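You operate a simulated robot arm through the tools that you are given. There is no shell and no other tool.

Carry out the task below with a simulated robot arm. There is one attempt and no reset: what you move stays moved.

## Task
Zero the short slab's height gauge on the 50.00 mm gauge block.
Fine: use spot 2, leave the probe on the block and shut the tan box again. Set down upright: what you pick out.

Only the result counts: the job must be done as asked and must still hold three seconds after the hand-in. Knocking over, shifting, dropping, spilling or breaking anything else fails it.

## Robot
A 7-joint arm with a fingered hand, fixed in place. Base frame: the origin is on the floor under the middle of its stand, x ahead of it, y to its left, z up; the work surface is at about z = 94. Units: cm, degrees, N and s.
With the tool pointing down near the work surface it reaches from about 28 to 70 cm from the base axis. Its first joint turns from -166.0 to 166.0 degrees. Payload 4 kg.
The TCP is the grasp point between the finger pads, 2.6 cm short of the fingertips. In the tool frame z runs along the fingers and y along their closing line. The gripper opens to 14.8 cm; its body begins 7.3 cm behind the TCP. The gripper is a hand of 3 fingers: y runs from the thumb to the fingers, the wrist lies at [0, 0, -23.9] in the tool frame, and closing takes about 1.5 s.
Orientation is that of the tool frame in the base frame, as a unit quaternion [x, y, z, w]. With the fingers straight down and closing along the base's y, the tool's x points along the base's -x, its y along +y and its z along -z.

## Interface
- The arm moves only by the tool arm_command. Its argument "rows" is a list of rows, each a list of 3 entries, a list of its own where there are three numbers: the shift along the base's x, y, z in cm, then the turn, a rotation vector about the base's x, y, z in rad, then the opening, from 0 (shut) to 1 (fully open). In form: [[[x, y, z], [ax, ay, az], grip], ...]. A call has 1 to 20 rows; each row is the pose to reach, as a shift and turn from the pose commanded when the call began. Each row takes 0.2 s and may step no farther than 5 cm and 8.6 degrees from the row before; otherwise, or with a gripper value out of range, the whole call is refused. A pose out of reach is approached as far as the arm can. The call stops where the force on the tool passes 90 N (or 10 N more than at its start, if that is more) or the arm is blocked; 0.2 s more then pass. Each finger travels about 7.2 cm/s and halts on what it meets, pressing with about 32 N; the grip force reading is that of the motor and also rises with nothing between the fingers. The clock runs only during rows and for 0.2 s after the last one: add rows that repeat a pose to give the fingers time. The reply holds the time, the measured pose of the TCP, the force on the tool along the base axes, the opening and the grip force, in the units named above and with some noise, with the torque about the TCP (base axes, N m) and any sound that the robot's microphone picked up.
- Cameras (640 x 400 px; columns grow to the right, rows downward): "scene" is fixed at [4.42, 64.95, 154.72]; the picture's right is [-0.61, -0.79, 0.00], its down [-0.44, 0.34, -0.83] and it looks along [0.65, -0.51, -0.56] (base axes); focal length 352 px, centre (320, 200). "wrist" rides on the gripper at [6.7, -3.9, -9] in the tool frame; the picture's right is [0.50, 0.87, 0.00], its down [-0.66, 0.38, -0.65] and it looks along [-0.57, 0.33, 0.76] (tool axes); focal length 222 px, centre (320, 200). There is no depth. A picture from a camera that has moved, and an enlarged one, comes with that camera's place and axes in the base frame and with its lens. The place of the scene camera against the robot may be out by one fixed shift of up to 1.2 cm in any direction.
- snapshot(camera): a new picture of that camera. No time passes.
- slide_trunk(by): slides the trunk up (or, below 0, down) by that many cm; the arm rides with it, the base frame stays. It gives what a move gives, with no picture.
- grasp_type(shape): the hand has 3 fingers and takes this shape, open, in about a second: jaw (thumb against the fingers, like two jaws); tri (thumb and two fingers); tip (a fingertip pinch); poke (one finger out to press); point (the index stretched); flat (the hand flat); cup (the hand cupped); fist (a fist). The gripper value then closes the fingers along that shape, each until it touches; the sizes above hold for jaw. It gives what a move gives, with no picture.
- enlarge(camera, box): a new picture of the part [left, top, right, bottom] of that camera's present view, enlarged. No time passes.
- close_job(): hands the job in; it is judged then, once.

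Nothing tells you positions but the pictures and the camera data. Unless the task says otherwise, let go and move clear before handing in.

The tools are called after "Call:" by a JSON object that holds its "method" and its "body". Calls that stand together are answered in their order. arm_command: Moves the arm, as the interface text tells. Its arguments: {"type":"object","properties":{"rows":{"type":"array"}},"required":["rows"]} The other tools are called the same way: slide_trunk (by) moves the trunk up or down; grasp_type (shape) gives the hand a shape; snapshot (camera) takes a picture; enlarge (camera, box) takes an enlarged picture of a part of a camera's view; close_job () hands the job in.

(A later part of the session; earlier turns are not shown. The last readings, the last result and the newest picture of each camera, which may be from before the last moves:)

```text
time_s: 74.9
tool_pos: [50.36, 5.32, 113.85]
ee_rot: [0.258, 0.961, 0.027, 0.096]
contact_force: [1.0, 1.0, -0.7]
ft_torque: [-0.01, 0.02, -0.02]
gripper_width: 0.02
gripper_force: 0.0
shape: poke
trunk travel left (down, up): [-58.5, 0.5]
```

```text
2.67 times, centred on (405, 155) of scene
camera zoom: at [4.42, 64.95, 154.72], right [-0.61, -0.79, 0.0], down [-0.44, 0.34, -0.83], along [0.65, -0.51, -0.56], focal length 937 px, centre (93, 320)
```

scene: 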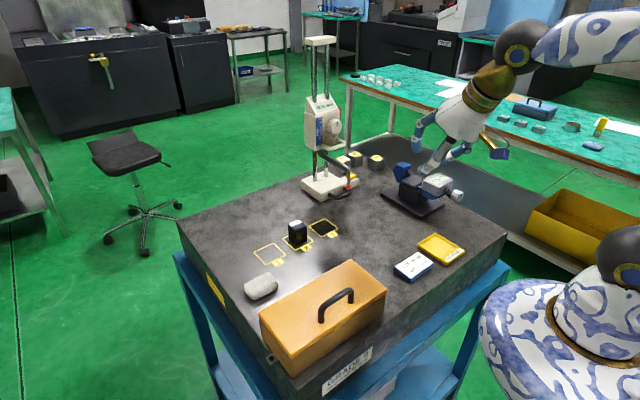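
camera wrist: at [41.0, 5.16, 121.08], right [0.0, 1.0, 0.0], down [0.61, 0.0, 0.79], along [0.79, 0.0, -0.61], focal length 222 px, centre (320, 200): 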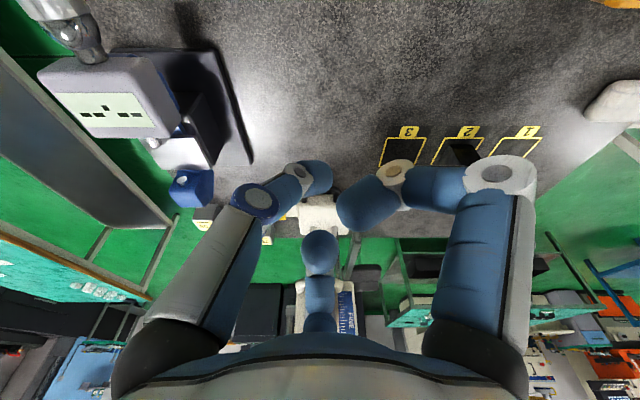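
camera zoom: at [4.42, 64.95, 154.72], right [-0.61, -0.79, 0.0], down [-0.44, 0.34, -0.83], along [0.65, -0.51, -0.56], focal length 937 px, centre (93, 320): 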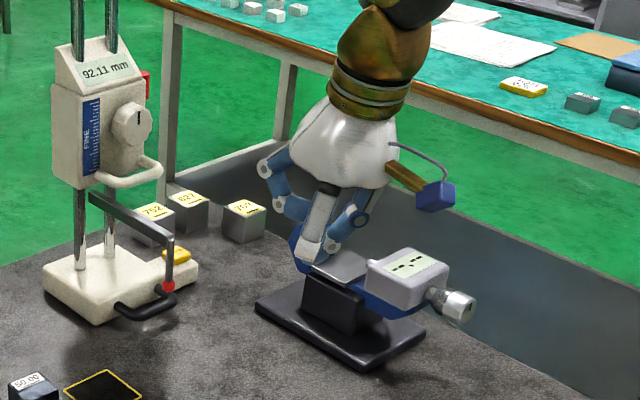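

Call:
{"method": "grasp_type", "body": {"shape": "point"}}

Call:
{"method": "snapshot", "body": {"camera": "wrist"}}

Call:
{"method": "enlarge", "body": {"camera": "scene", "box": [330, 80, 480, 230]}}

Call:
{"method": "grasp_type", "body": {"shape": "flat"}}

Call:
{"method": "snapshot", "body": {"camera": "wrist"}}

Call:
{"method": "enlarge", "body": {"camera": "scene", "box": [330, 80, 480, 230]}}

```text
time_s: 75.8
tool_pos: [50.26, 5.19, 113.76]
ee_rot: [0.257, 0.961, 0.027, 0.095]
contact_force: [0.1, 0.7, 0.3]
ft_torque: [0.04, -0.02, -0.03]
gripper_width: 14.2
gripper_force: 0.1
shape: point
trunk travel left (down, up): [-58.5, 0.5]
```

```text
taken
camera wrist: at [41.0, 5.16, 121.08], right [0.0, 1.0, 0.0], down [0.61, 0.0, 0.79], along [0.79, 0.0, -0.61], focal length 222 px, centre (320, 200)
```

wrist: 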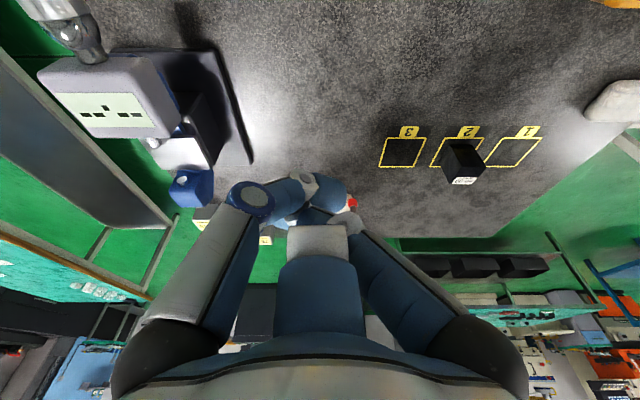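

```text
2.67 times, centred on (405, 155) of scene
camera zoom: at [4.42, 64.95, 154.72], right [-0.61, -0.79, 0.0], down [-0.44, 0.34, -0.83], along [0.65, -0.51, -0.56], focal length 937 px, centre (93, 320)
```

zoom: 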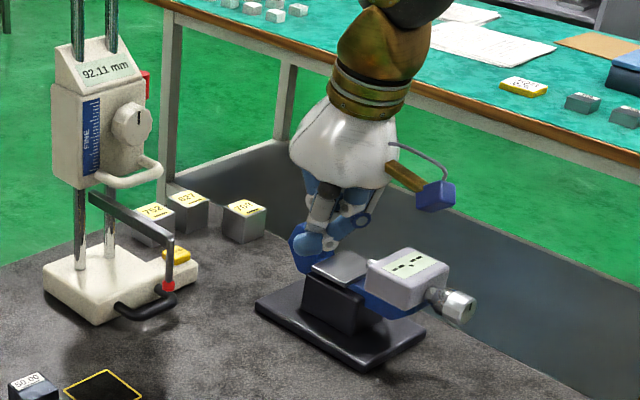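

```text
time_s: 76.7
tool_pos: [50.29, 5.23, 113.83]
ee_rot: [0.257, 0.961, 0.027, 0.096]
contact_force: [-0.2, 0.3, 0.0]
ft_torque: [0.0, -0.02, 0.0]
gripper_width: 14.21
gripper_force: 0.1
shape: flat
trunk travel left (down, up): [-58.5, 0.5]
```

```text
taken
camera wrist: at [41.0, 5.16, 121.08], right [0.0, 1.0, 0.0], down [0.61, 0.0, 0.79], along [0.79, 0.0, -0.61], focal length 222 px, centre (320, 200)
```

wrist: 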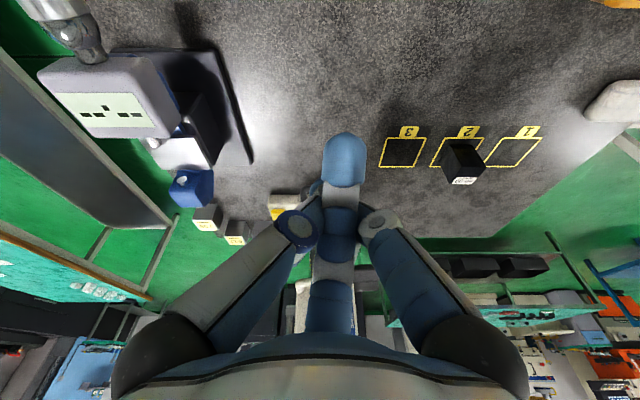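

```text
2.67 times, centred on (405, 155) of scene
camera zoom: at [4.42, 64.95, 154.72], right [-0.61, -0.79, 0.0], down [-0.44, 0.34, -0.83], along [0.65, -0.51, -0.56], focal length 937 px, centre (93, 320)
```

zoom: 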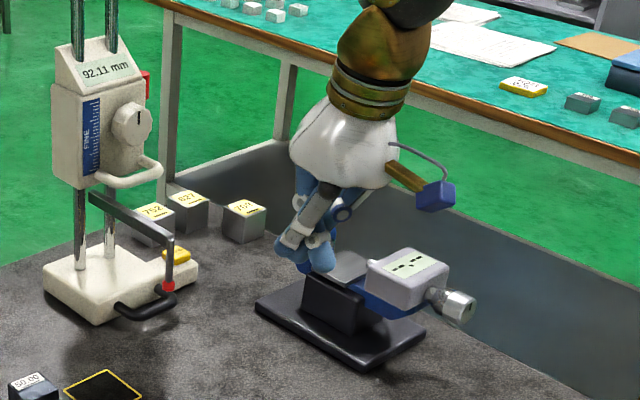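

Neither pointing shape suits a long push. I worked out that I can grip the base handle (bar near x≈70.4, y 1.6–8.7, z≈95.8) with the hand leaning slightly toward -y, passing under the probe arm. I'll go back to jaw and approach low from the front in stages.

Call:
{"method": "grasp_type", "body": {"shape": "jaw"}}

Call:
{"method": "arm_command", "body": {"rows": [[[1.5, -0.6, -1], [0.03, 0.015, 0.003], 0.6], [[3, -1.2, -2], [0.06, 0.03, 0.006], 0.4], [[5, -1.8, -4], [0.1, 0.05, 0.01], 0.28], [[7, -2.4, -6], [0.14, 0.08, 0.014], 0.27], [[9, -2.8, -8], [0.17, 0.1, 0.017], 0.27], [[11, -2.8, -10.5], [0.17, 0.1, 0.017], 0.27], [[11.7, -2.8, -12], [0.17, 0.1, 0.017], 0.27]]}}

Call:
{"method": "snapshot", "body": {"camera": "wrist"}}

Call:
{"method": "enlarge", "body": {"camera": "scene", "box": [270, 90, 450, 230]}}

```text
time_s: 77.6
tool_pos: [50.3, 5.19, 113.81]
ee_rot: [0.257, 0.961, 0.027, 0.096]
contact_force: [0.3, 0.1, -0.1]
ft_torque: [0.01, 0.02, 0.02]
gripper_width: 14.82
gripper_force: 0.1
shape: jaw
trunk travel left (down, up): [-58.5, 0.5]
```

```text
time_s: 79.2
tool_pos: [62.21, 2.38, 101.87]
ee_rot: [0.258, 0.961, 0.097, 0.024]
contact_force: [0.0, 0.0, 0.0]
ft_torque: [0.03, 0.01, 0.01]
gripper_width: 4.01
gripper_force: 0.1
shape: jaw
trunk travel left (down, up): [-58.5, 0.5]
```

```text
taken
camera wrist: at [53.59, 0.84, 109.91], right [-0.01, 0.98, 0.17], down [0.69, -0.12, 0.71], along [0.72, 0.12, -0.68], focal length 222 px, centre (320, 200)
```

wrist: 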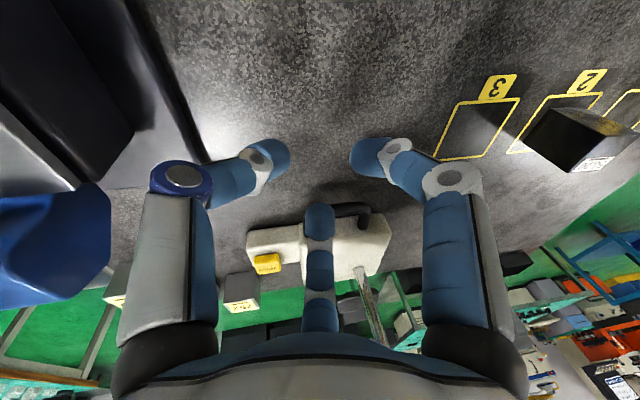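

```text
2.86 times, centred on (360, 160) of scene
camera zoom: at [4.42, 64.95, 154.72], right [-0.61, -0.79, 0.0], down [-0.44, 0.34, -0.83], along [0.65, -0.51, -0.56], focal length 1004 px, centre (206, 314)
```

zoom: 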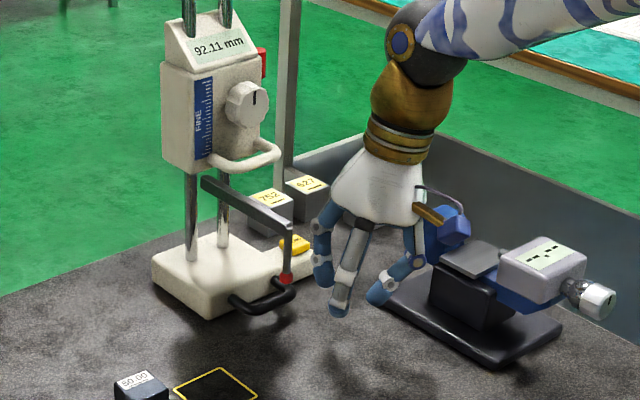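

The hand is clear of the probe and the micrometer. I'll move in toward the handle, keeping the fingertips above bar level.

Call:
{"method": "arm_command", "body": {"rows": [[[1.5, -0.5, -0.3], [0, 0, 0], 0.27], [[3, -1.0, -0.6], [0, 0, 0], 0.27], [[4.5, -1.4, -0.9], [0, 0, 0], 0.27], [[6, -1.4, -1.2], [0, 0, 0], 0.27], [[7.0, -1.4, -1.4], [0, 0, 0], 0.27]]}}

Call:
{"method": "snapshot", "body": {"camera": "wrist"}}

Call:
{"method": "enlarge", "body": {"camera": "wrist", "box": [230, 90, 450, 270]}}

Call:
{"method": "enlarge", "body": {"camera": "scene", "box": [290, 120, 410, 220]}}

```text
time_s: 80.4
tool_pos: [69.09, 0.96, 100.37]
ee_rot: [0.258, 0.961, 0.096, 0.024]
contact_force: [0.1, 0.4, -0.4]
ft_torque: [0.01, -0.01, 0.0]
gripper_width: 4.01
gripper_force: 0.1
shape: jaw
trunk travel left (down, up): [-58.5, 0.5]
```

```text
taken
camera wrist: at [60.51, -0.46, 108.44], right [-0.01, 0.98, 0.17], down [0.69, -0.12, 0.71], along [0.72, 0.12, -0.68], focal length 222 px, centre (320, 200)
```

wrist: 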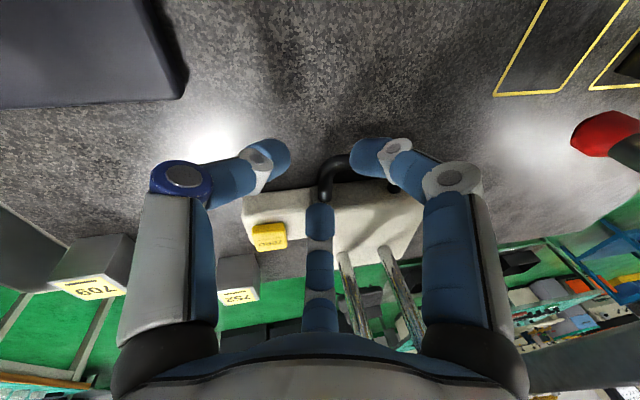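

```text
2.22 times, centred on (340, 180) of wrist
camera zoom: at [60.51, -0.46, 108.44], right [-0.01, 0.98, 0.17], down [0.69, -0.12, 0.71], along [0.72, 0.12, -0.68], focal length 494 px, centre (276, 244)
```

zoom: 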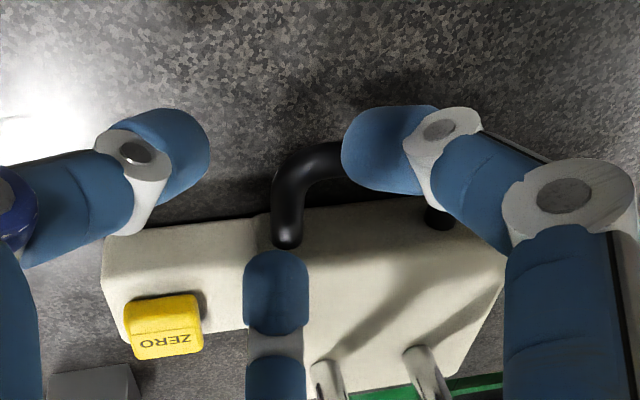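

```text
4.00 times, centred on (350, 170) of scene
camera zoom: at [4.42, 64.95, 154.72], right [-0.61, -0.79, 0.0], down [-0.44, 0.34, -0.83], along [0.65, -0.51, -0.56], focal length 1406 px, centre (200, 320)
```

zoom: 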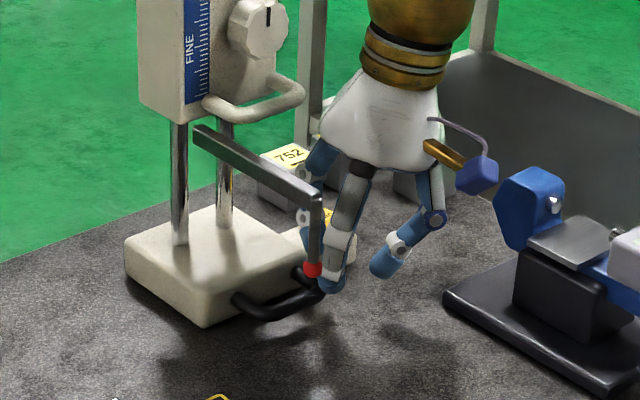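

I can see the handle clearly: the bar is at x≈70.3, its posts at y≈2.2 and 8.3, and the ZERO pad near (76, -2.7). I'll shift to y≈4 so the single front finger lines up inside the loop, then look before descending.

Call:
{"method": "arm_command", "body": {"rows": [[[0.3, 0.8, 0], [0, 0, 0], 0.27], [[0.3, 1.6, 0], [0, 0, 0], 0.27], [[0.3, 2.4, 0], [0, 0, 0], 0.27], [[0.3, 3.0, -0.2], [0, 0, 0], 0.27], [[0.3, 3.0, -0.2], [0, 0, 0], 0.27]]}}

Call:
{"method": "enlarge", "body": {"camera": "wrist", "box": [220, 90, 420, 270]}}

Call:
{"method": "snapshot", "body": {"camera": "wrist"}}

Call:
{"method": "enlarge", "body": {"camera": "scene", "box": [290, 120, 410, 220]}}

```text
time_s: 81.6
tool_pos: [69.31, 4.04, 100.24]
ee_rot: [0.258, 0.961, 0.096, 0.024]
contact_force: [0.3, 0.6, 0.7]
ft_torque: [0.01, 0.02, -0.01]
gripper_width: 4.04
gripper_force: 0.0
shape: jaw
trunk travel left (down, up): [-58.5, 0.5]
```

```text
2.22 times, centred on (320, 180) of wrist
camera zoom: at [60.79, 2.48, 108.31], right [-0.01, 0.98, 0.17], down [0.69, -0.12, 0.71], along [0.72, 0.12, -0.68], focal length 494 px, centre (320, 244)
```

zoom: 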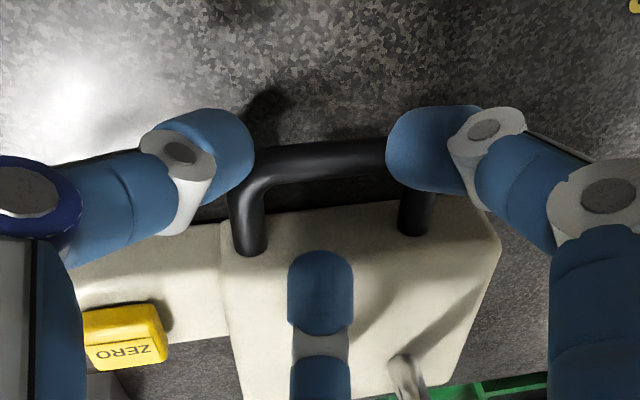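

```text
taken
camera wrist: at [60.79, 2.48, 108.31], right [-0.01, 0.98, 0.17], down [0.69, -0.12, 0.71], along [0.72, 0.12, -0.68], focal length 222 px, centre (320, 200)
```

wrist: 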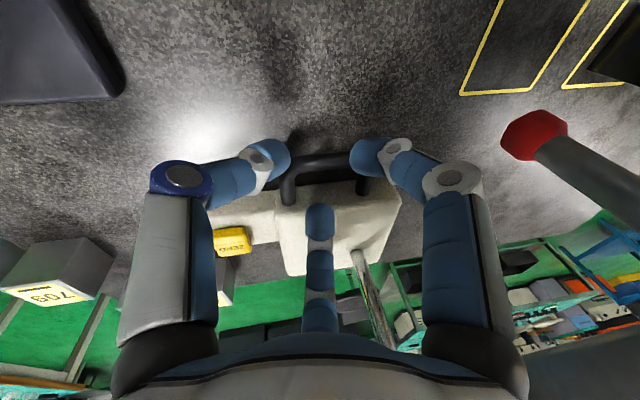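

```text
4.00 times, centred on (350, 170) of scene
camera zoom: at [4.42, 64.95, 154.72], right [-0.61, -0.79, 0.0], down [-0.44, 0.34, -0.83], along [0.65, -0.51, -0.56], focal length 1406 px, centre (200, 320)
```

zoom: 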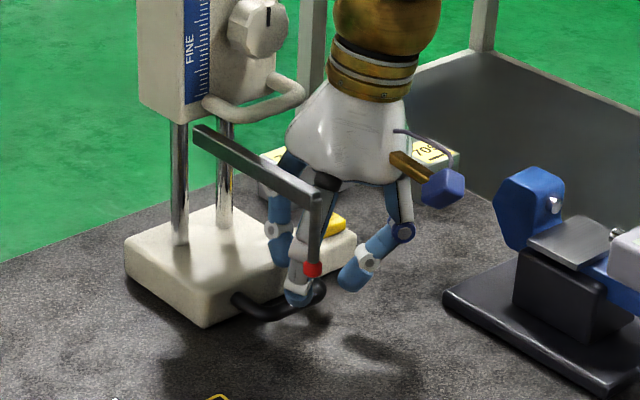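

The handle loop is right below: the front finger will enter the loop and the other two stay on the outside. I'll descend in small steps with a slight +y trim.

Call:
{"method": "arm_command", "body": {"rows": [[[0.05, 0, -0.7], [0, 0, 0], 0.27], [[0.05, 0.2, -1.4], [0, 0, 0], 0.27], [[0.05, 0.35, -1.9], [0, 0, 0], 0.27], [[0.05, 0.35, -2.4], [0, 0, 0], 0.27], [[0.05, 0.35, -2.8], [0, 0, 0], 0.27]]}}

Call:
{"method": "enlarge", "body": {"camera": "wrist", "box": [220, 90, 420, 270]}}

Call:
{"method": "enlarge", "body": {"camera": "scene", "box": [290, 120, 410, 220]}}

```text
time_s: 82.8
tool_pos: [69.21, 4.23, 97.99]
ee_rot: [0.258, 0.961, 0.098, 0.03]
contact_force: [-6.3, -4.5, 38.5]
ft_torque: [0.06, -1.68, -0.16]
gripper_width: 4.1
gripper_force: 0.0
shape: jaw
trunk travel left (down, up): [-58.5, 0.5]
```

```text
2.22 times, centred on (320, 180) of wrist
camera zoom: at [60.53, 2.72, 106.0], right [-0.01, 0.98, 0.17], down [0.68, -0.12, 0.72], along [0.73, 0.12, -0.67], focal length 494 px, centre (320, 244)
```

zoom: 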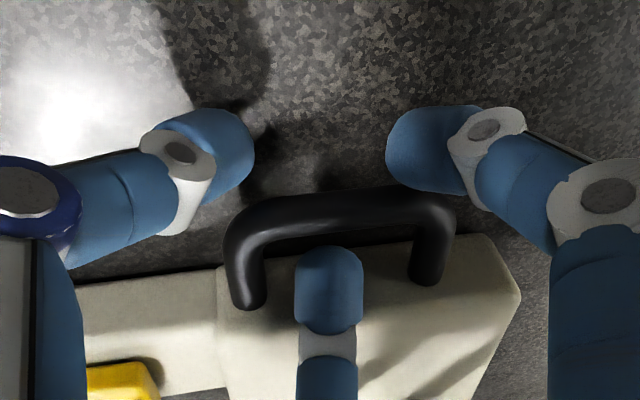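

```text
4.00 times, centred on (350, 170) of scene
camera zoom: at [4.42, 64.95, 154.72], right [-0.61, -0.79, 0.0], down [-0.44, 0.34, -0.83], along [0.65, -0.51, -0.56], focal length 1406 px, centre (200, 320)
```

zoom: 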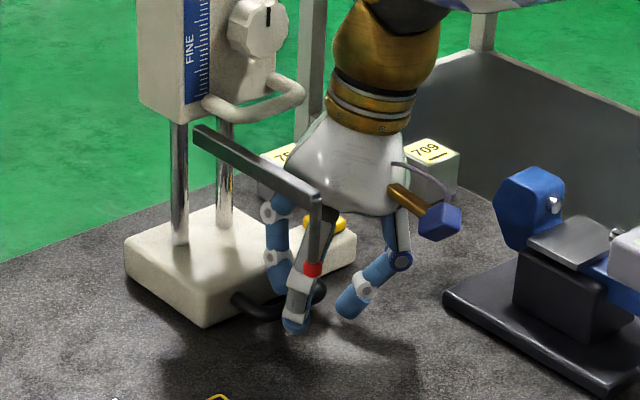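

The front finger's joint is resting on the base's top edge, at about 38 N. I'll lift slightly, narrow the opening so that finger stands steeper near the bar, and try again.

Call:
{"method": "arm_command", "body": {"rows": [[[0, 0, 0.7], [0, 0, 0], 0.27], [[0.0, 0, 0.9], [0, 0, 0], 0.23], [[0.0, 0, 0.9], [0, 0, 0], 0.225], [[0.0, 0, 0.5], [0, 0, 0], 0.225], [[0.0, 0, 0.1], [0, 0, 0], 0.225]]}}

Call:
{"method": "enlarge", "body": {"camera": "wrist", "box": [220, 90, 420, 270]}}

```text
time_s: 84.0
tool_pos: [69.17, 4.32, 98.1]
ee_rot: [0.259, 0.961, 0.097, 0.03]
contact_force: [-3.8, -5.6, 42.4]
ft_torque: [0.1, -1.82, -0.22]
gripper_width: 3.56
gripper_force: 0.2
shape: jaw
trunk travel left (down, up): [-58.5, 0.5]
```

```text
2.22 times, centred on (320, 180) of wrist
camera zoom: at [60.55, 2.7, 106.04], right [-0.01, 0.98, 0.17], down [0.68, -0.12, 0.72], along [0.73, 0.12, -0.67], focal length 494 px, centre (320, 244)
```

zoom: 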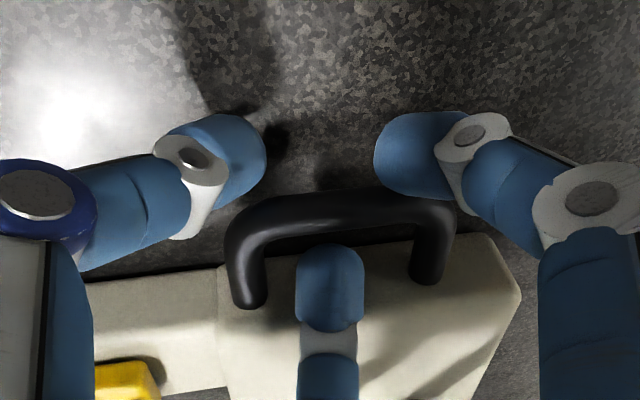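

Inside the loop the finger can't get low enough, because the base edge blocks it. I have a better idea: straddle the ZERO-pad extension with the open hand, so one fingertip pushes the handle's -y post and another pushes the base's -y face, on either side of the centre of mass. First I'll back out carefully.

Call:
{"method": "arm_command", "body": {"rows": [[[0, 0, 1.0], [0, 0, 0], 0.24], [[0, -0.3, 2.0], [0, 0, 0], 0.25], [[0, -1.2, 2.6], [0, 0, 0], 0.25], [[0, -2.2, 2.8], [0, 0, 0], 0.25], [[-0.5, -3.2, 2.8], [0, 0, 0], 0.25], [[-2.0, -3.2, 3.0], [0, 0, 0], 0.25], [[-4.0, -3.2, 4.0], [0, 0, 0], 0.25], [[-6.0, -3.2, 6.0], [0, 0, 0], 0.25], [[-8.0, -3.2, 9.0], [0, 0, 0], 0.25], [[-9.0, -3.2, 12.0], [0, 0, 0], 0.25]]}}

Call:
{"method": "snapshot", "body": {"camera": "wrist"}}

Call:
{"method": "enlarge", "body": {"camera": "wrist", "box": [230, 100, 430, 260]}}

Call:
{"method": "enlarge", "body": {"camera": "scene", "box": [290, 130, 410, 220]}}

```text
time_s: 86.2
tool_pos: [60.45, 1.14, 109.39]
ee_rot: [0.258, 0.961, 0.097, 0.025]
contact_force: [0.1, -0.2, 0.0]
ft_torque: [-0.02, -0.03, -0.01]
gripper_width: 3.68
gripper_force: 0.1
shape: jaw
trunk travel left (down, up): [-58.5, 0.5]
```

```text
taken
camera wrist: at [51.9, -0.43, 117.43], right [-0.01, 0.98, 0.17], down [0.69, -0.12, 0.71], along [0.72, 0.12, -0.68], focal length 222 px, centre (320, 200)
```

wrist: 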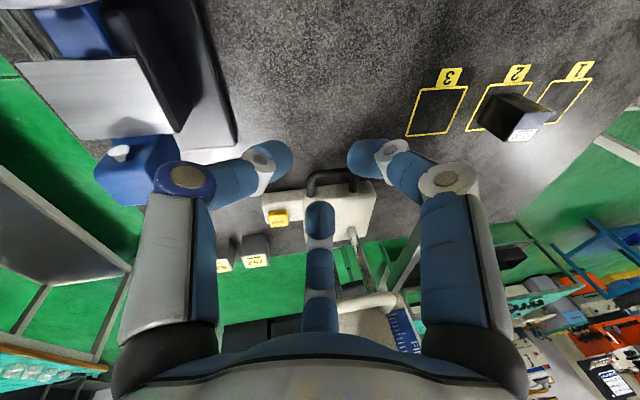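

```text
2.50 times, centred on (330, 180) of wrist
camera zoom: at [51.9, -0.43, 117.43], right [-0.01, 0.98, 0.17], down [0.69, -0.12, 0.71], along [0.72, 0.12, -0.68], focal length 555 px, centre (295, 250)
```

zoom: 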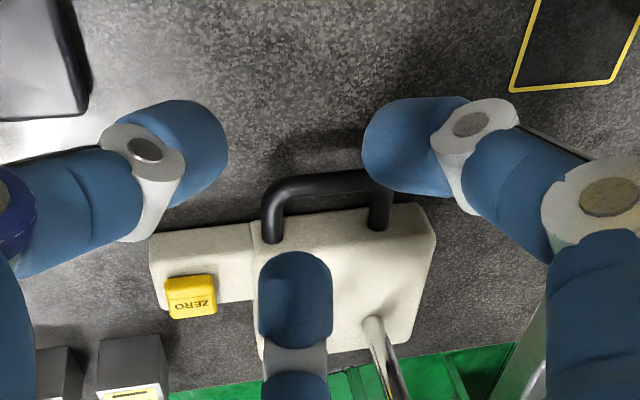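

```text
4.44 times, centred on (350, 175) of scene
camera zoom: at [4.42, 64.95, 154.72], right [-0.61, -0.79, 0.0], down [-0.44, 0.34, -0.83], along [0.65, -0.51, -0.56], focal length 1562 px, centre (187, 311)
```

zoom: 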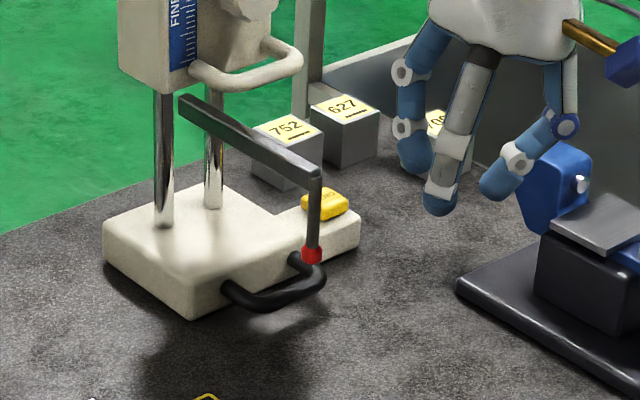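

From here I can see the base well: the extension spans x 74.5–77.6 and y -4.7 to 0.9, and the main base spans x 74.4–83.5 and y 0.9–11.3. I'll turn and open the hand for the straddle and approach at a safe height.

Call:
{"method": "arm_command", "body": {"rows": [[[0, -0.3, 0], [-0.031, -0.051, 0.08], 0.3], [[0, -0.6, 0], [-0.061, -0.102, 0.161], 0.35], [[0, -1.0, 0], [-0.092, -0.153, 0.241], 0.4], [[0.5, -1.4, -0.5], [-0.123, -0.204, 0.322], 0.44], [[1, -1.8, -1], [-0.1535, -0.2553, 0.4019], 0.44], [[2.5, -2.1, -3], [-0.1535, -0.2553, 0.4019], 0.44], [[4.5, -2.1, -5.5], [-0.1535, -0.2553, 0.4019], 0.44], [[6.5, -2.1, -7.4], [-0.1535, -0.2553, 0.4019], 0.44], [[8.5, -2.1, -7.6], [-0.1535, -0.2553, 0.4019], 0.44]]}}

Call:
{"method": "snapshot", "body": {"camera": "wrist"}}

Call:
{"method": "enlarge", "body": {"camera": "scene", "box": [280, 90, 430, 220]}}

```text
time_s: 88.2
tool_pos: [69.0, -0.81, 101.8]
ee_rot: [0.044, 0.987, 0.058, 0.146]
contact_force: [-0.1, -0.5, -0.5]
ft_torque: [0.01, 0.01, -0.01]
gripper_width: 6.47
gripper_force: 0.0
shape: jaw
trunk travel left (down, up): [-58.5, 0.5]
```

```text
taken
camera wrist: at [59.66, -4.97, 108.02], right [-0.42, 0.91, -0.03], down [0.46, 0.24, 0.85], along [0.78, 0.34, -0.52], focal length 222 px, centre (320, 200)
```

wrist: 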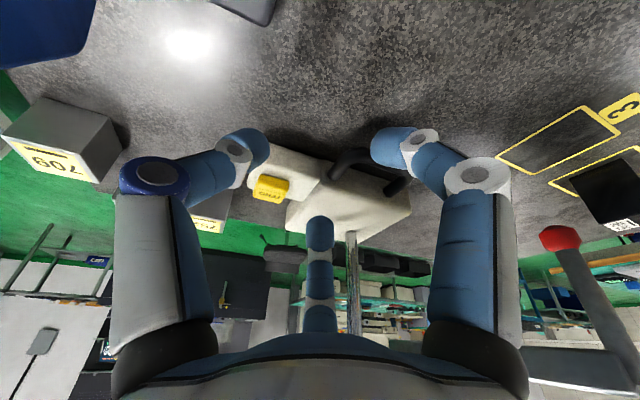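

```text
3.08 times, centred on (355, 155) of scene
camera zoom: at [4.42, 64.95, 154.72], right [-0.61, -0.79, 0.0], down [-0.44, 0.34, -0.83], along [0.65, -0.51, -0.56], focal length 1082 px, centre (212, 338)
```

zoom: 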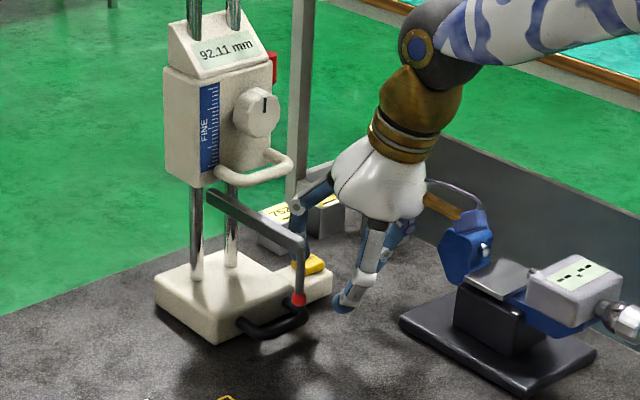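

The hand is oriented and clear. I'll move in over the extension, keeping the fingertips above the pad and handle.

Call:
{"method": "arm_command", "body": {"rows": [[[1.5, -1.2, -0.1], [0, 0, 0], 0.44], [[3, -2.4, -0.2], [0, 0, 0], 0.44], [[4.5, -2.7, -0.3], [0, 0, 0], 0.44], [[6, -2.7, -0.3], [0, 0, 0], 0.44], [[7, -2.7, -0.3], [0, 0, 0], 0.44], [[7, -2.7, -0.3], [0, 0, 0], 0.44]]}}

Call:
{"method": "snapshot", "body": {"camera": "wrist"}}

Call:
{"method": "enlarge", "body": {"camera": "wrist", "box": [200, 90, 440, 270]}}

Call:
{"method": "enlarge", "body": {"camera": "scene", "box": [290, 100, 410, 210]}}

```text
time_s: 89.6
tool_pos: [76.03, -3.83, 101.74]
ee_rot: [0.045, 0.987, 0.057, 0.146]
contact_force: [0.5, 0.8, 0.2]
ft_torque: [-0.01, -0.01, 0.02]
gripper_width: 6.49
gripper_force: 0.1
shape: jaw
trunk travel left (down, up): [-58.5, 0.5]
```

```text
taken
camera wrist: at [66.74, -7.85, 107.82], right [-0.41, 0.91, -0.03], down [0.46, 0.24, 0.85], along [0.78, 0.34, -0.52], focal length 222 px, centre (320, 200)
```

wrist: 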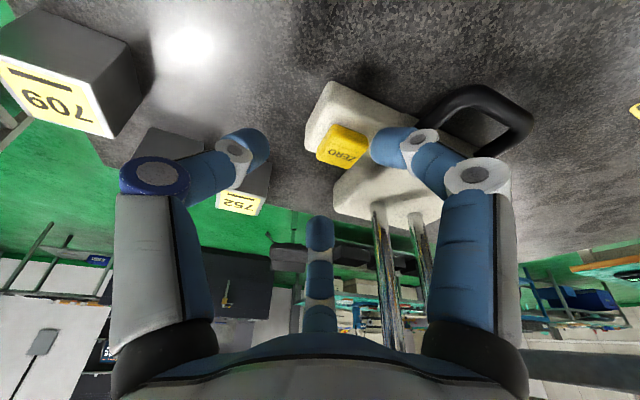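

```text
2.22 times, centred on (320, 180) of wrist
camera zoom: at [66.74, -7.85, 107.82], right [-0.41, 0.91, -0.03], down [0.46, 0.24, 0.85], along [0.78, 0.34, -0.52], focal length 494 px, centre (320, 244)
```

zoom: 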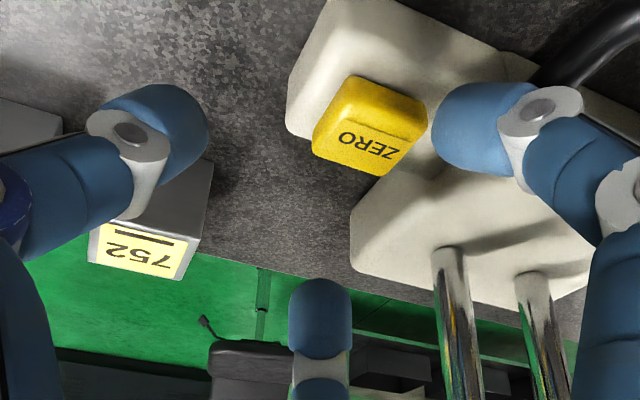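

```text
3.64 times, centred on (350, 155) of scene
camera zoom: at [4.42, 64.95, 154.72], right [-0.61, -0.79, 0.0], down [-0.44, 0.34, -0.83], along [0.65, -0.51, -0.56], focal length 1278 px, centre (211, 364)
```

zoom: 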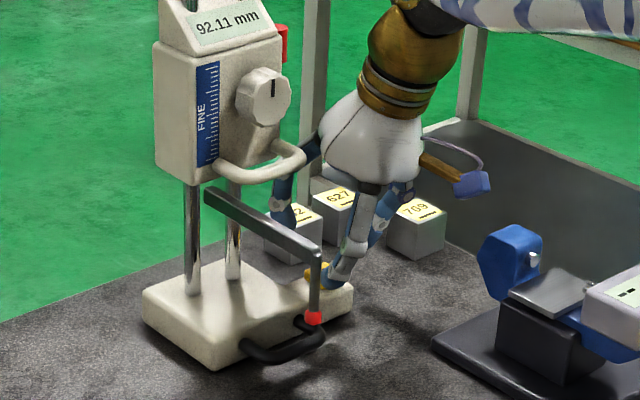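

The fingertips will come down in front of the extension, behind it, and beyond its -y end, with the ZERO pad clear in the middle. I'll descend about 4 cm slowly.

Call:
{"method": "arm_command", "body": {"rows": [[[0, 0, -0.9], [0, 0, 0], 0.44], [[0, 0, -1.8], [0, 0, 0], 0.44], [[0, 0, -2.6], [0, 0, 0], 0.44], [[0, 0, -3.3], [0, 0, 0], 0.44], [[0, 0, -3.8], [0, 0, 0], 0.44]]}}

Call:
{"method": "enlarge", "body": {"camera": "wrist", "box": [200, 60, 460, 250]}}

Call:
{"method": "enlarge", "body": {"camera": "scene", "box": [290, 120, 410, 210]}}

```text
time_s: 90.8
tool_pos: [75.3, -3.54, 98.55]
ee_rot: [0.045, 0.986, 0.059, 0.15]
contact_force: [-28.5, 4.4, 50.3]
ft_torque: [1.35, 1.34, 0.68]
gripper_width: 6.59
gripper_force: 0.0
shape: jaw
trunk travel left (down, up): [-58.5, 0.5]
```

```text
2.11 times, centred on (330, 155) of wrist
camera zoom: at [65.99, -7.66, 104.65], right [-0.42, 0.91, -0.03], down [0.45, 0.24, 0.86], along [0.79, 0.34, -0.51], focal length 468 px, centre (299, 295)
```

zoom: 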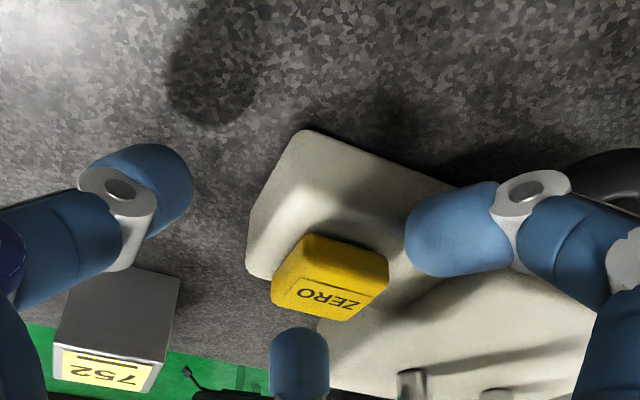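

```text
4.44 times, centred on (350, 165) of scene
camera zoom: at [4.42, 64.95, 154.72], right [-0.61, -0.79, 0.0], down [-0.44, 0.34, -0.83], along [0.65, -0.51, -0.56], focal length 1562 px, centre (187, 356)
```

zoom: 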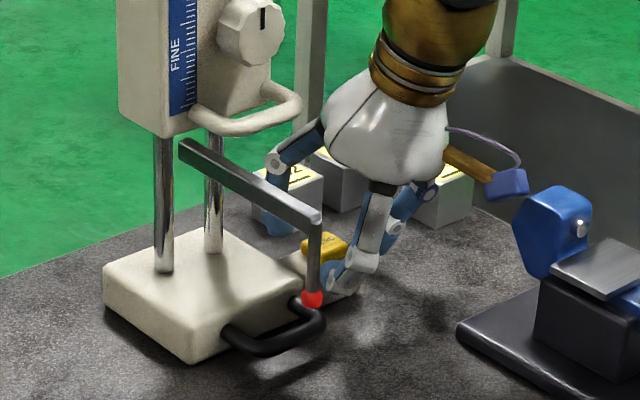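

A fingertip caught the front edge of the extension; the gauge itself hasn't moved, as the probe tip is at the same pixel. I'll lift, shift -x a little, open slightly wider, and come down again.

Call:
{"method": "arm_command", "body": {"rows": [[[0, 0, 1.0], [0, 0, 0], 0.44], [[0, 0, 2.4], [0, 0, 0], 0.46], [[-0.6, 0, 2.4], [0, 0, 0], 0.486], [[-0.6, 0, 2.4], [0, 0, 0], 0.486], [[-0.6, 0, 1.6], [0, 0, 0], 0.486], [[-0.6, 0, 0.9], [0, 0, 0], 0.486], [[-0.6, 0, 0.4], [0, 0, 0], 0.486]]}}

Call:
{"method": "enlarge", "body": {"camera": "wrist", "box": [200, 60, 460, 250]}}

Call:
{"method": "enlarge", "body": {"camera": "scene", "box": [290, 120, 410, 210]}}

```text
time_s: 92.4
tool_pos: [75.3, -3.68, 98.18]
ee_rot: [0.044, 0.987, 0.057, 0.146]
contact_force: [0.1, 0.3, -0.3]
ft_torque: [0.01, 0.01, -0.02]
gripper_width: 7.13
gripper_force: 0.1
shape: jaw
trunk travel left (down, up): [-58.5, 0.5]
```

```text
2.11 times, centred on (330, 155) of wrist
camera zoom: at [66.02, -7.81, 104.38], right [-0.41, 0.91, -0.03], down [0.46, 0.24, 0.86], along [0.79, 0.34, -0.52], focal length 468 px, centre (299, 295)
```

zoom: 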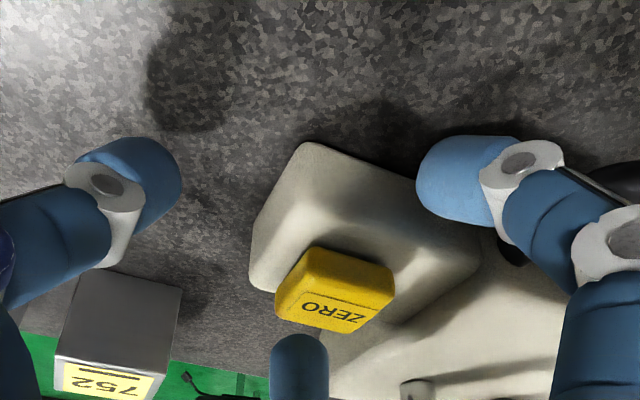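

```text
4.44 times, centred on (350, 165) of scene
camera zoom: at [4.42, 64.95, 154.72], right [-0.61, -0.79, 0.0], down [-0.44, 0.34, -0.83], along [0.65, -0.51, -0.56], focal length 1562 px, centre (187, 356)
```

zoom: 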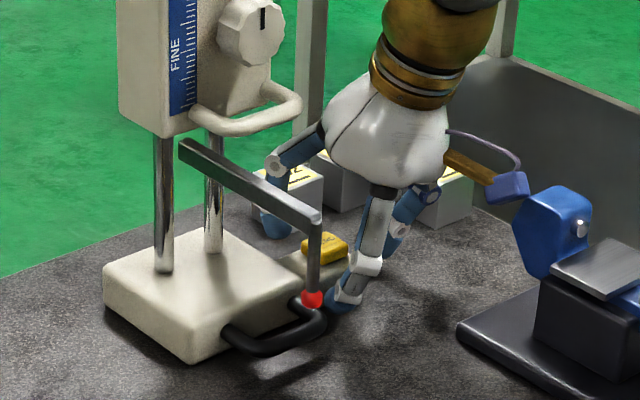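

No contact now. I'll lower the last 0.6 cm, then begin pushing +y gently to find the contact.

Call:
{"method": "arm_command", "body": {"rows": [[[0, 0, -0.3], [0, 0, 0], 0.486], [[0, 0, -0.55], [0, 0, 0], 0.486], [[0, 0.4, -0.55], [0, 0, 0], 0.486], [[0, 0.8, -0.55], [0, 0, 0], 0.486], [[0, 1.1, -0.55], [0, 0, 0], 0.486]]}}

Call:
{"method": "enlarge", "body": {"camera": "wrist", "box": [200, 60, 460, 250]}}

Call:
{"method": "enlarge", "body": {"camera": "scene", "box": [290, 120, 410, 210]}}

```text
time_s: 93.6
tool_pos: [75.41, -2.62, 97.69]
ee_rot: [0.044, 0.987, 0.058, 0.146]
contact_force: [0.4, -1.3, -0.7]
ft_torque: [-0.01, -0.01, -0.01]
gripper_width: 7.15
gripper_force: 0.1
shape: jaw
trunk travel left (down, up): [-58.5, 0.5]
```

```text
2.11 times, centred on (330, 155) of wrist
camera zoom: at [66.05, -6.7, 103.88], right [-0.42, 0.91, -0.03], down [0.46, 0.24, 0.86], along [0.78, 0.34, -0.52], focal length 468 px, centre (299, 295)
```

zoom: 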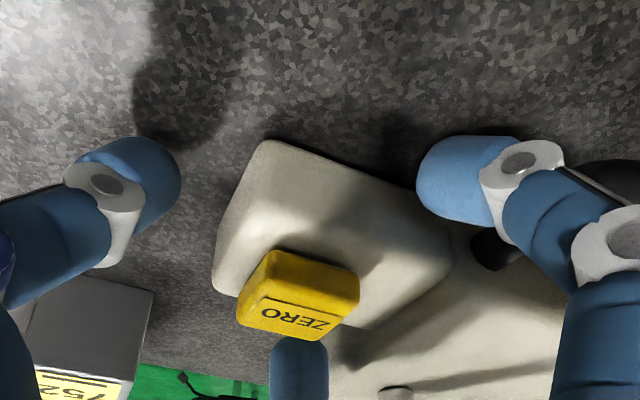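

```text
4.44 times, centred on (350, 165) of scene
camera zoom: at [4.42, 64.95, 154.72], right [-0.61, -0.79, 0.0], down [-0.44, 0.34, -0.83], along [0.65, -0.51, -0.56], focal length 1562 px, centre (187, 356)
```

zoom: 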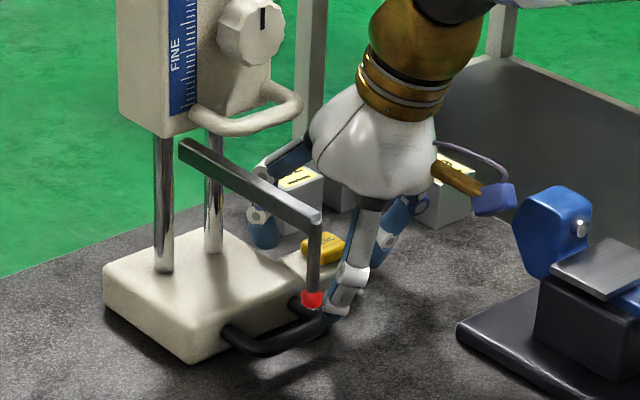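

Call:
{"method": "arm_command", "body": {"rows": [[[0, 0.3, 0], [0, 0, 0], 0.486], [[0, 0.6, 0], [0, 0, 0], 0.486], [[0, 0.9, 0], [0, 0, 0], 0.486], [[0, 1.2, 0], [0, 0, 0], 0.486]]}}

Call:
{"method": "enlarge", "body": {"camera": "wrist", "box": [200, 60, 460, 250]}}

Call:
{"method": "enlarge", "body": {"camera": "scene", "box": [290, 120, 410, 210]}}

```text
time_s: 94.6
tool_pos: [75.16, -1.46, 97.66]
ee_rot: [0.045, 0.986, 0.057, 0.147]
contact_force: [-0.9, -5.9, 4.9]
ft_torque: [0.07, 0.19, 0.31]
gripper_width: 6.98
gripper_force: 0.0
shape: jaw
trunk travel left (down, up): [-58.5, 0.5]
```

```text
2.11 times, centred on (330, 155) of wrist
camera zoom: at [65.95, -5.55, 103.85], right [-0.41, 0.91, -0.03], down [0.46, 0.24, 0.86], along [0.79, 0.34, -0.52], focal length 468 px, centre (299, 295)
```

zoom: 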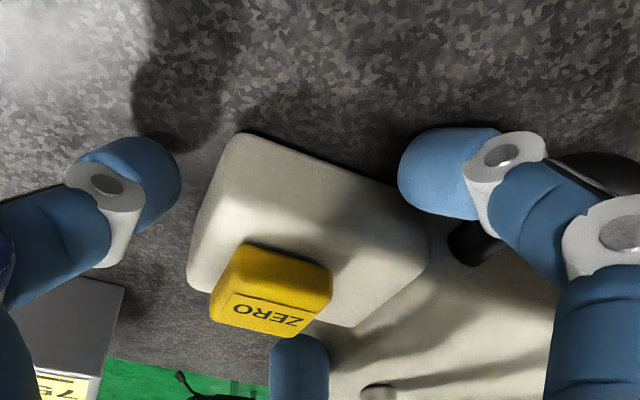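

```text
4.44 times, centred on (350, 165) of scene
camera zoom: at [4.42, 64.95, 154.72], right [-0.61, -0.79, 0.0], down [-0.44, 0.34, -0.83], along [0.65, -0.51, -0.56], focal length 1562 px, centre (187, 356)
```

zoom: 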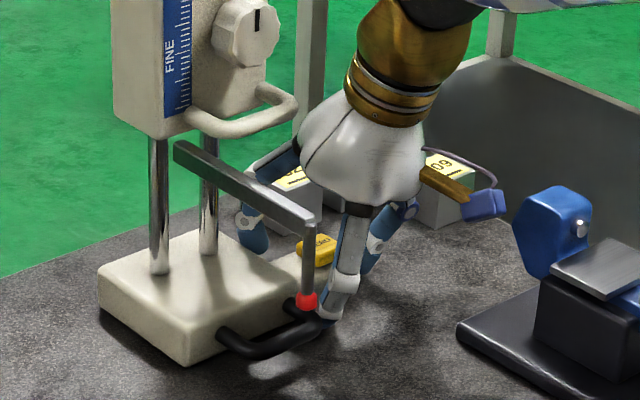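

The gauge slides easily, at about 6 N, with the front finger on the handle post. That fingertip is a bit high on the post, so I'll lower the hand 0.3 cm and keep pushing in small steps.

Call:
{"method": "arm_command", "body": {"rows": [[[0, -0.2, 0], [0, 0, 0], 0.486], [[0, -0.2, -0.35], [0, 0, 0], 0.486], [[0, 0.1, -0.35], [0, 0, 0], 0.486], [[0, 0.5, -0.35], [0, 0, 0], 0.486], [[0, 0.9, -0.35], [0, 0, 0], 0.486], [[0, 1.3, -0.35], [0, 0, 0], 0.486]]}}

Call:
{"method": "enlarge", "body": {"camera": "wrist", "box": [200, 60, 460, 250]}}

Call:
{"method": "enlarge", "body": {"camera": "scene", "box": [290, 120, 410, 210]}}

```text
time_s: 96.0
tool_pos: [75.06, -0.09, 97.31]
ee_rot: [0.045, 0.986, 0.058, 0.147]
contact_force: [-1.0, -7.3, 6.5]
ft_torque: [0.03, 0.21, 0.25]
gripper_width: 6.96
gripper_force: 0.0
shape: jaw
trunk travel left (down, up): [-58.5, 0.5]
```

```text
2.11 times, centred on (330, 155) of wrist
camera zoom: at [65.93, -4.23, 103.49], right [-0.41, 0.91, -0.03], down [0.46, 0.24, 0.86], along [0.79, 0.34, -0.52], focal length 468 px, centre (299, 295)
```

zoom: 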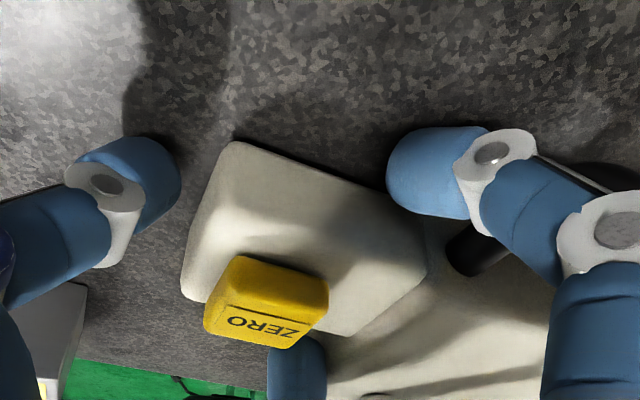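

```text
4.44 times, centred on (350, 165) of scene
camera zoom: at [4.42, 64.95, 154.72], right [-0.61, -0.79, 0.0], down [-0.44, 0.34, -0.83], along [0.65, -0.51, -0.56], focal length 1562 px, centre (187, 356)
```

zoom: 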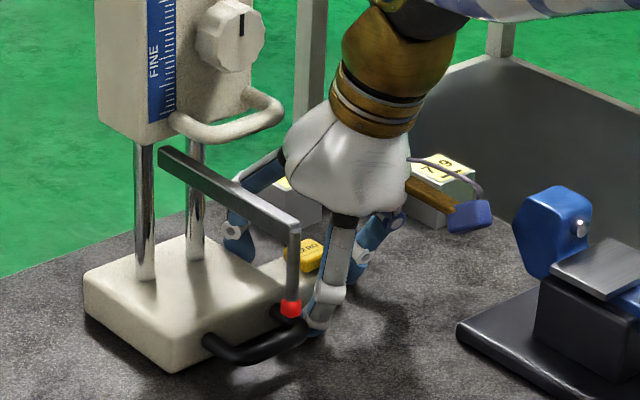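

The gauge translates straight with no visible rotation and only about 7 N. I'll continue in longer strokes, checking as I go.

Call:
{"method": "arm_command", "body": {"rows": [[[0, 0.5, 0], [0, 0, 0], 0.486], [[0, 1.0, 0], [0, 0, 0], 0.486], [[0, 1.5, 0], [0, 0, 0], 0.486], [[0, 2.0, 0], [0, 0, 0], 0.486], [[0, 2.5, 0], [0, 0, 0], 0.486], [[0, 3.0, 0], [0, 0, 0], 0.486]]}}

Call:
{"method": "enlarge", "body": {"camera": "wrist", "box": [200, 60, 460, 250]}}

Call:
{"method": "enlarge", "body": {"camera": "scene", "box": [270, 120, 410, 220]}}

```text
time_s: 97.4
tool_pos: [75.16, 2.84, 97.37]
ee_rot: [0.044, 0.986, 0.058, 0.147]
contact_force: [-1.8, -6.6, 7.5]
ft_torque: [0.03, 0.21, 0.23]
gripper_width: 6.95
gripper_force: 0.0
shape: jaw
trunk travel left (down, up): [-58.5, 0.5]
```

```text
2.11 times, centred on (330, 155) of wrist
camera zoom: at [65.92, -1.25, 103.49], right [-0.41, 0.91, -0.03], down [0.46, 0.24, 0.86], along [0.79, 0.34, -0.52], focal length 468 px, centre (299, 295)
```

zoom: 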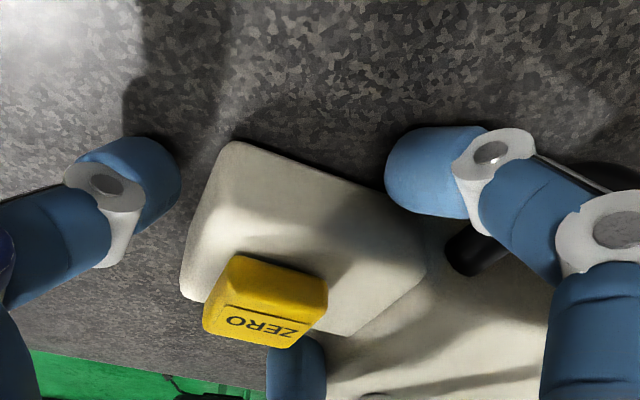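

```text
4.00 times, centred on (340, 170) of scene
camera zoom: at [4.42, 64.95, 154.72], right [-0.61, -0.79, 0.0], down [-0.44, 0.34, -0.83], along [0.65, -0.51, -0.56], focal length 1406 px, centre (240, 320)
```

zoom: 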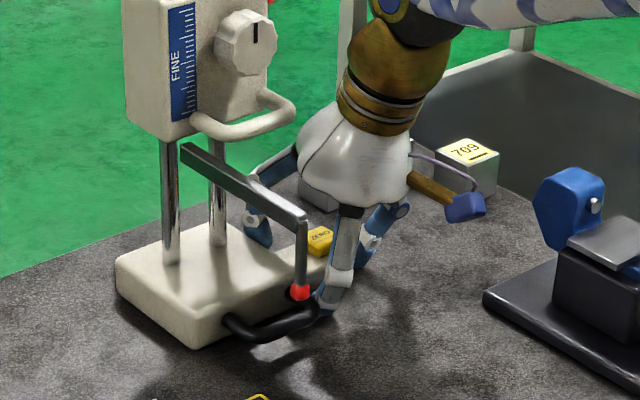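

The base holds the same position relative to the hand, so there's no rotation. Shift so far is about 4.7 cm of the 17 needed, and I'll push another 8 cm.

Call:
{"method": "arm_command", "body": {"rows": [[[0, 0.5, 0], [0, 0, 0], 0.486], [[0, 1.0, 0], [0, 0, 0], 0.486], [[0, 1.5, 0], [0, 0, 0], 0.486], [[0, 2.0, 0], [0, 0, 0], 0.486], [[0, 2.5, 0], [0, 0, 0], 0.486], [[0, 3.0, 0], [0, 0, 0], 0.486], [[0, 3.5, 0], [0, 0, 0], 0.486], [[0, 4.0, 0], [0, 0, 0], 0.486], [[0, 4.5, 0], [0, 0, 0], 0.486], [[0, 5.0, 0], [0, 0, 0], 0.486], [[0, 5.5, 0], [0, 0, 0], 0.486], [[0, 6.0, 0], [0, 0, 0], 0.486], [[0, 6.5, 0], [0, 0, 0], 0.486], [[0, 7.0, 0], [0, 0, 0], 0.486], [[0, 7.5, 0], [0, 0, 0], 0.486], [[0, 8.0, 0], [0, 0, 0], 0.486]]}}

Call:
{"method": "enlarge", "body": {"camera": "wrist", "box": [200, 60, 460, 250]}}

Call:
{"method": "enlarge", "body": {"camera": "scene", "box": [260, 120, 400, 260]}}

```text
time_s: 100.8
tool_pos: [75.28, 11.03, 97.37]
ee_rot: [0.044, 0.987, 0.059, 0.145]
contact_force: [-2.0, -6.7, 1.9]
ft_torque: [-0.09, 0.05, 0.18]
gripper_width: 6.91
gripper_force: 0.0
shape: jaw
trunk travel left (down, up): [-58.5, 0.5]
```

```text
2.11 times, centred on (330, 155) of wrist
camera zoom: at [66.0, 6.86, 103.53], right [-0.41, 0.91, -0.03], down [0.46, 0.24, 0.86], along [0.79, 0.34, -0.52], focal length 468 px, centre (299, 295)
```

zoom: 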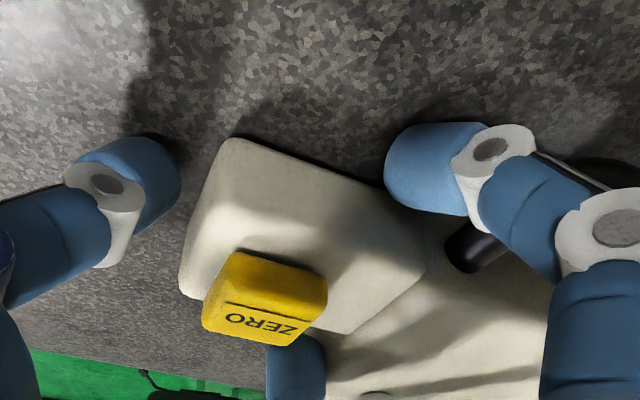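

```text
2.86 times, centred on (330, 190) of scene
camera zoom: at [4.42, 64.95, 154.72], right [-0.61, -0.79, 0.0], down [-0.44, 0.34, -0.83], along [0.65, -0.51, -0.56], focal length 1004 px, centre (291, 229)
```

zoom: 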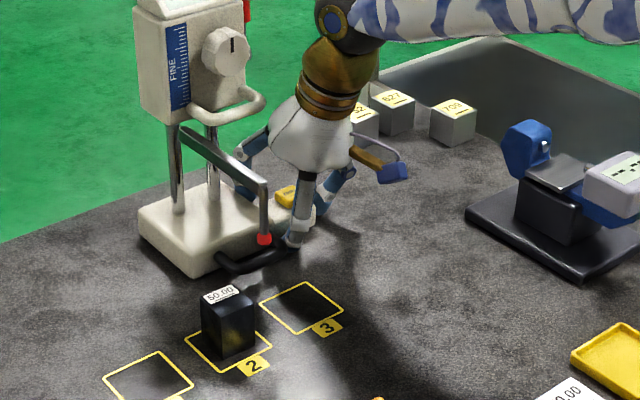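

About 13 cm done with no rotation. I'll push another 3.6 cm, then check the probe against the block.

Call:
{"method": "arm_command", "body": {"rows": [[[0, 0.5, 0], [0, 0, 0], 0.486], [[0, 1.0, 0], [0, 0, 0], 0.486], [[0, 1.5, 0], [0, 0, 0], 0.486], [[0, 2.0, 0], [0, 0, 0], 0.486], [[0, 2.5, 0], [0, 0, 0], 0.486], [[0, 3.0, 0], [0, 0, 0], 0.486], [[0, 3.6, 0], [0, 0, 0], 0.486], [[0, 3.6, 0], [0, 0, 0], 0.486]]}}

Call:
{"method": "snapshot", "body": {"camera": "wrist"}}

Call:
{"method": "enlarge", "body": {"camera": "scene", "box": [260, 130, 360, 260]}}

```text
time_s: 102.6
tool_pos: [75.15, 14.42, 97.42]
ee_rot: [0.045, 0.986, 0.059, 0.147]
contact_force: [-1.1, -5.9, 4.7]
ft_torque: [-0.01, 0.09, 0.22]
gripper_width: 6.89
gripper_force: 0.1
shape: jaw
trunk travel left (down, up): [-58.5, 0.5]
```

```text
taken
camera wrist: at [65.97, 10.36, 103.51], right [-0.42, 0.91, -0.03], down [0.46, 0.24, 0.86], along [0.79, 0.34, -0.52], focal length 222 px, centre (320, 200)
```

wrist: 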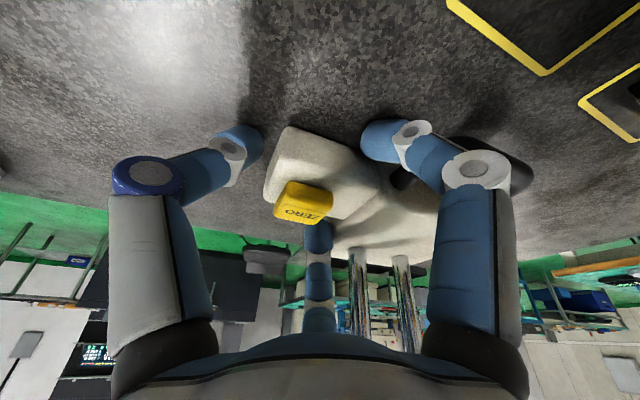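

```text
3.08 times, centred on (310, 195) of scene
camera zoom: at [4.42, 64.95, 154.72], right [-0.61, -0.79, 0.0], down [-0.44, 0.34, -0.83], along [0.65, -0.51, -0.56], focal length 1082 px, centre (351, 215)
```

zoom: 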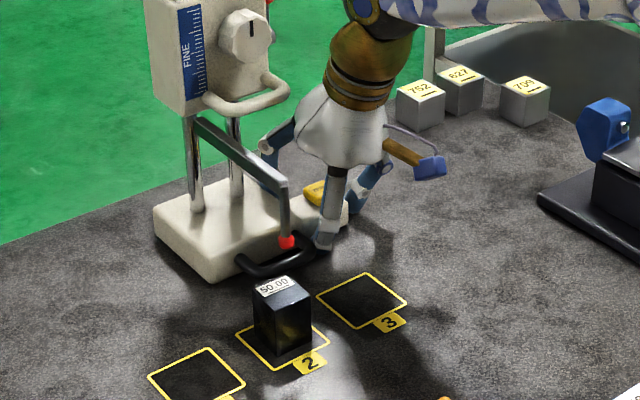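

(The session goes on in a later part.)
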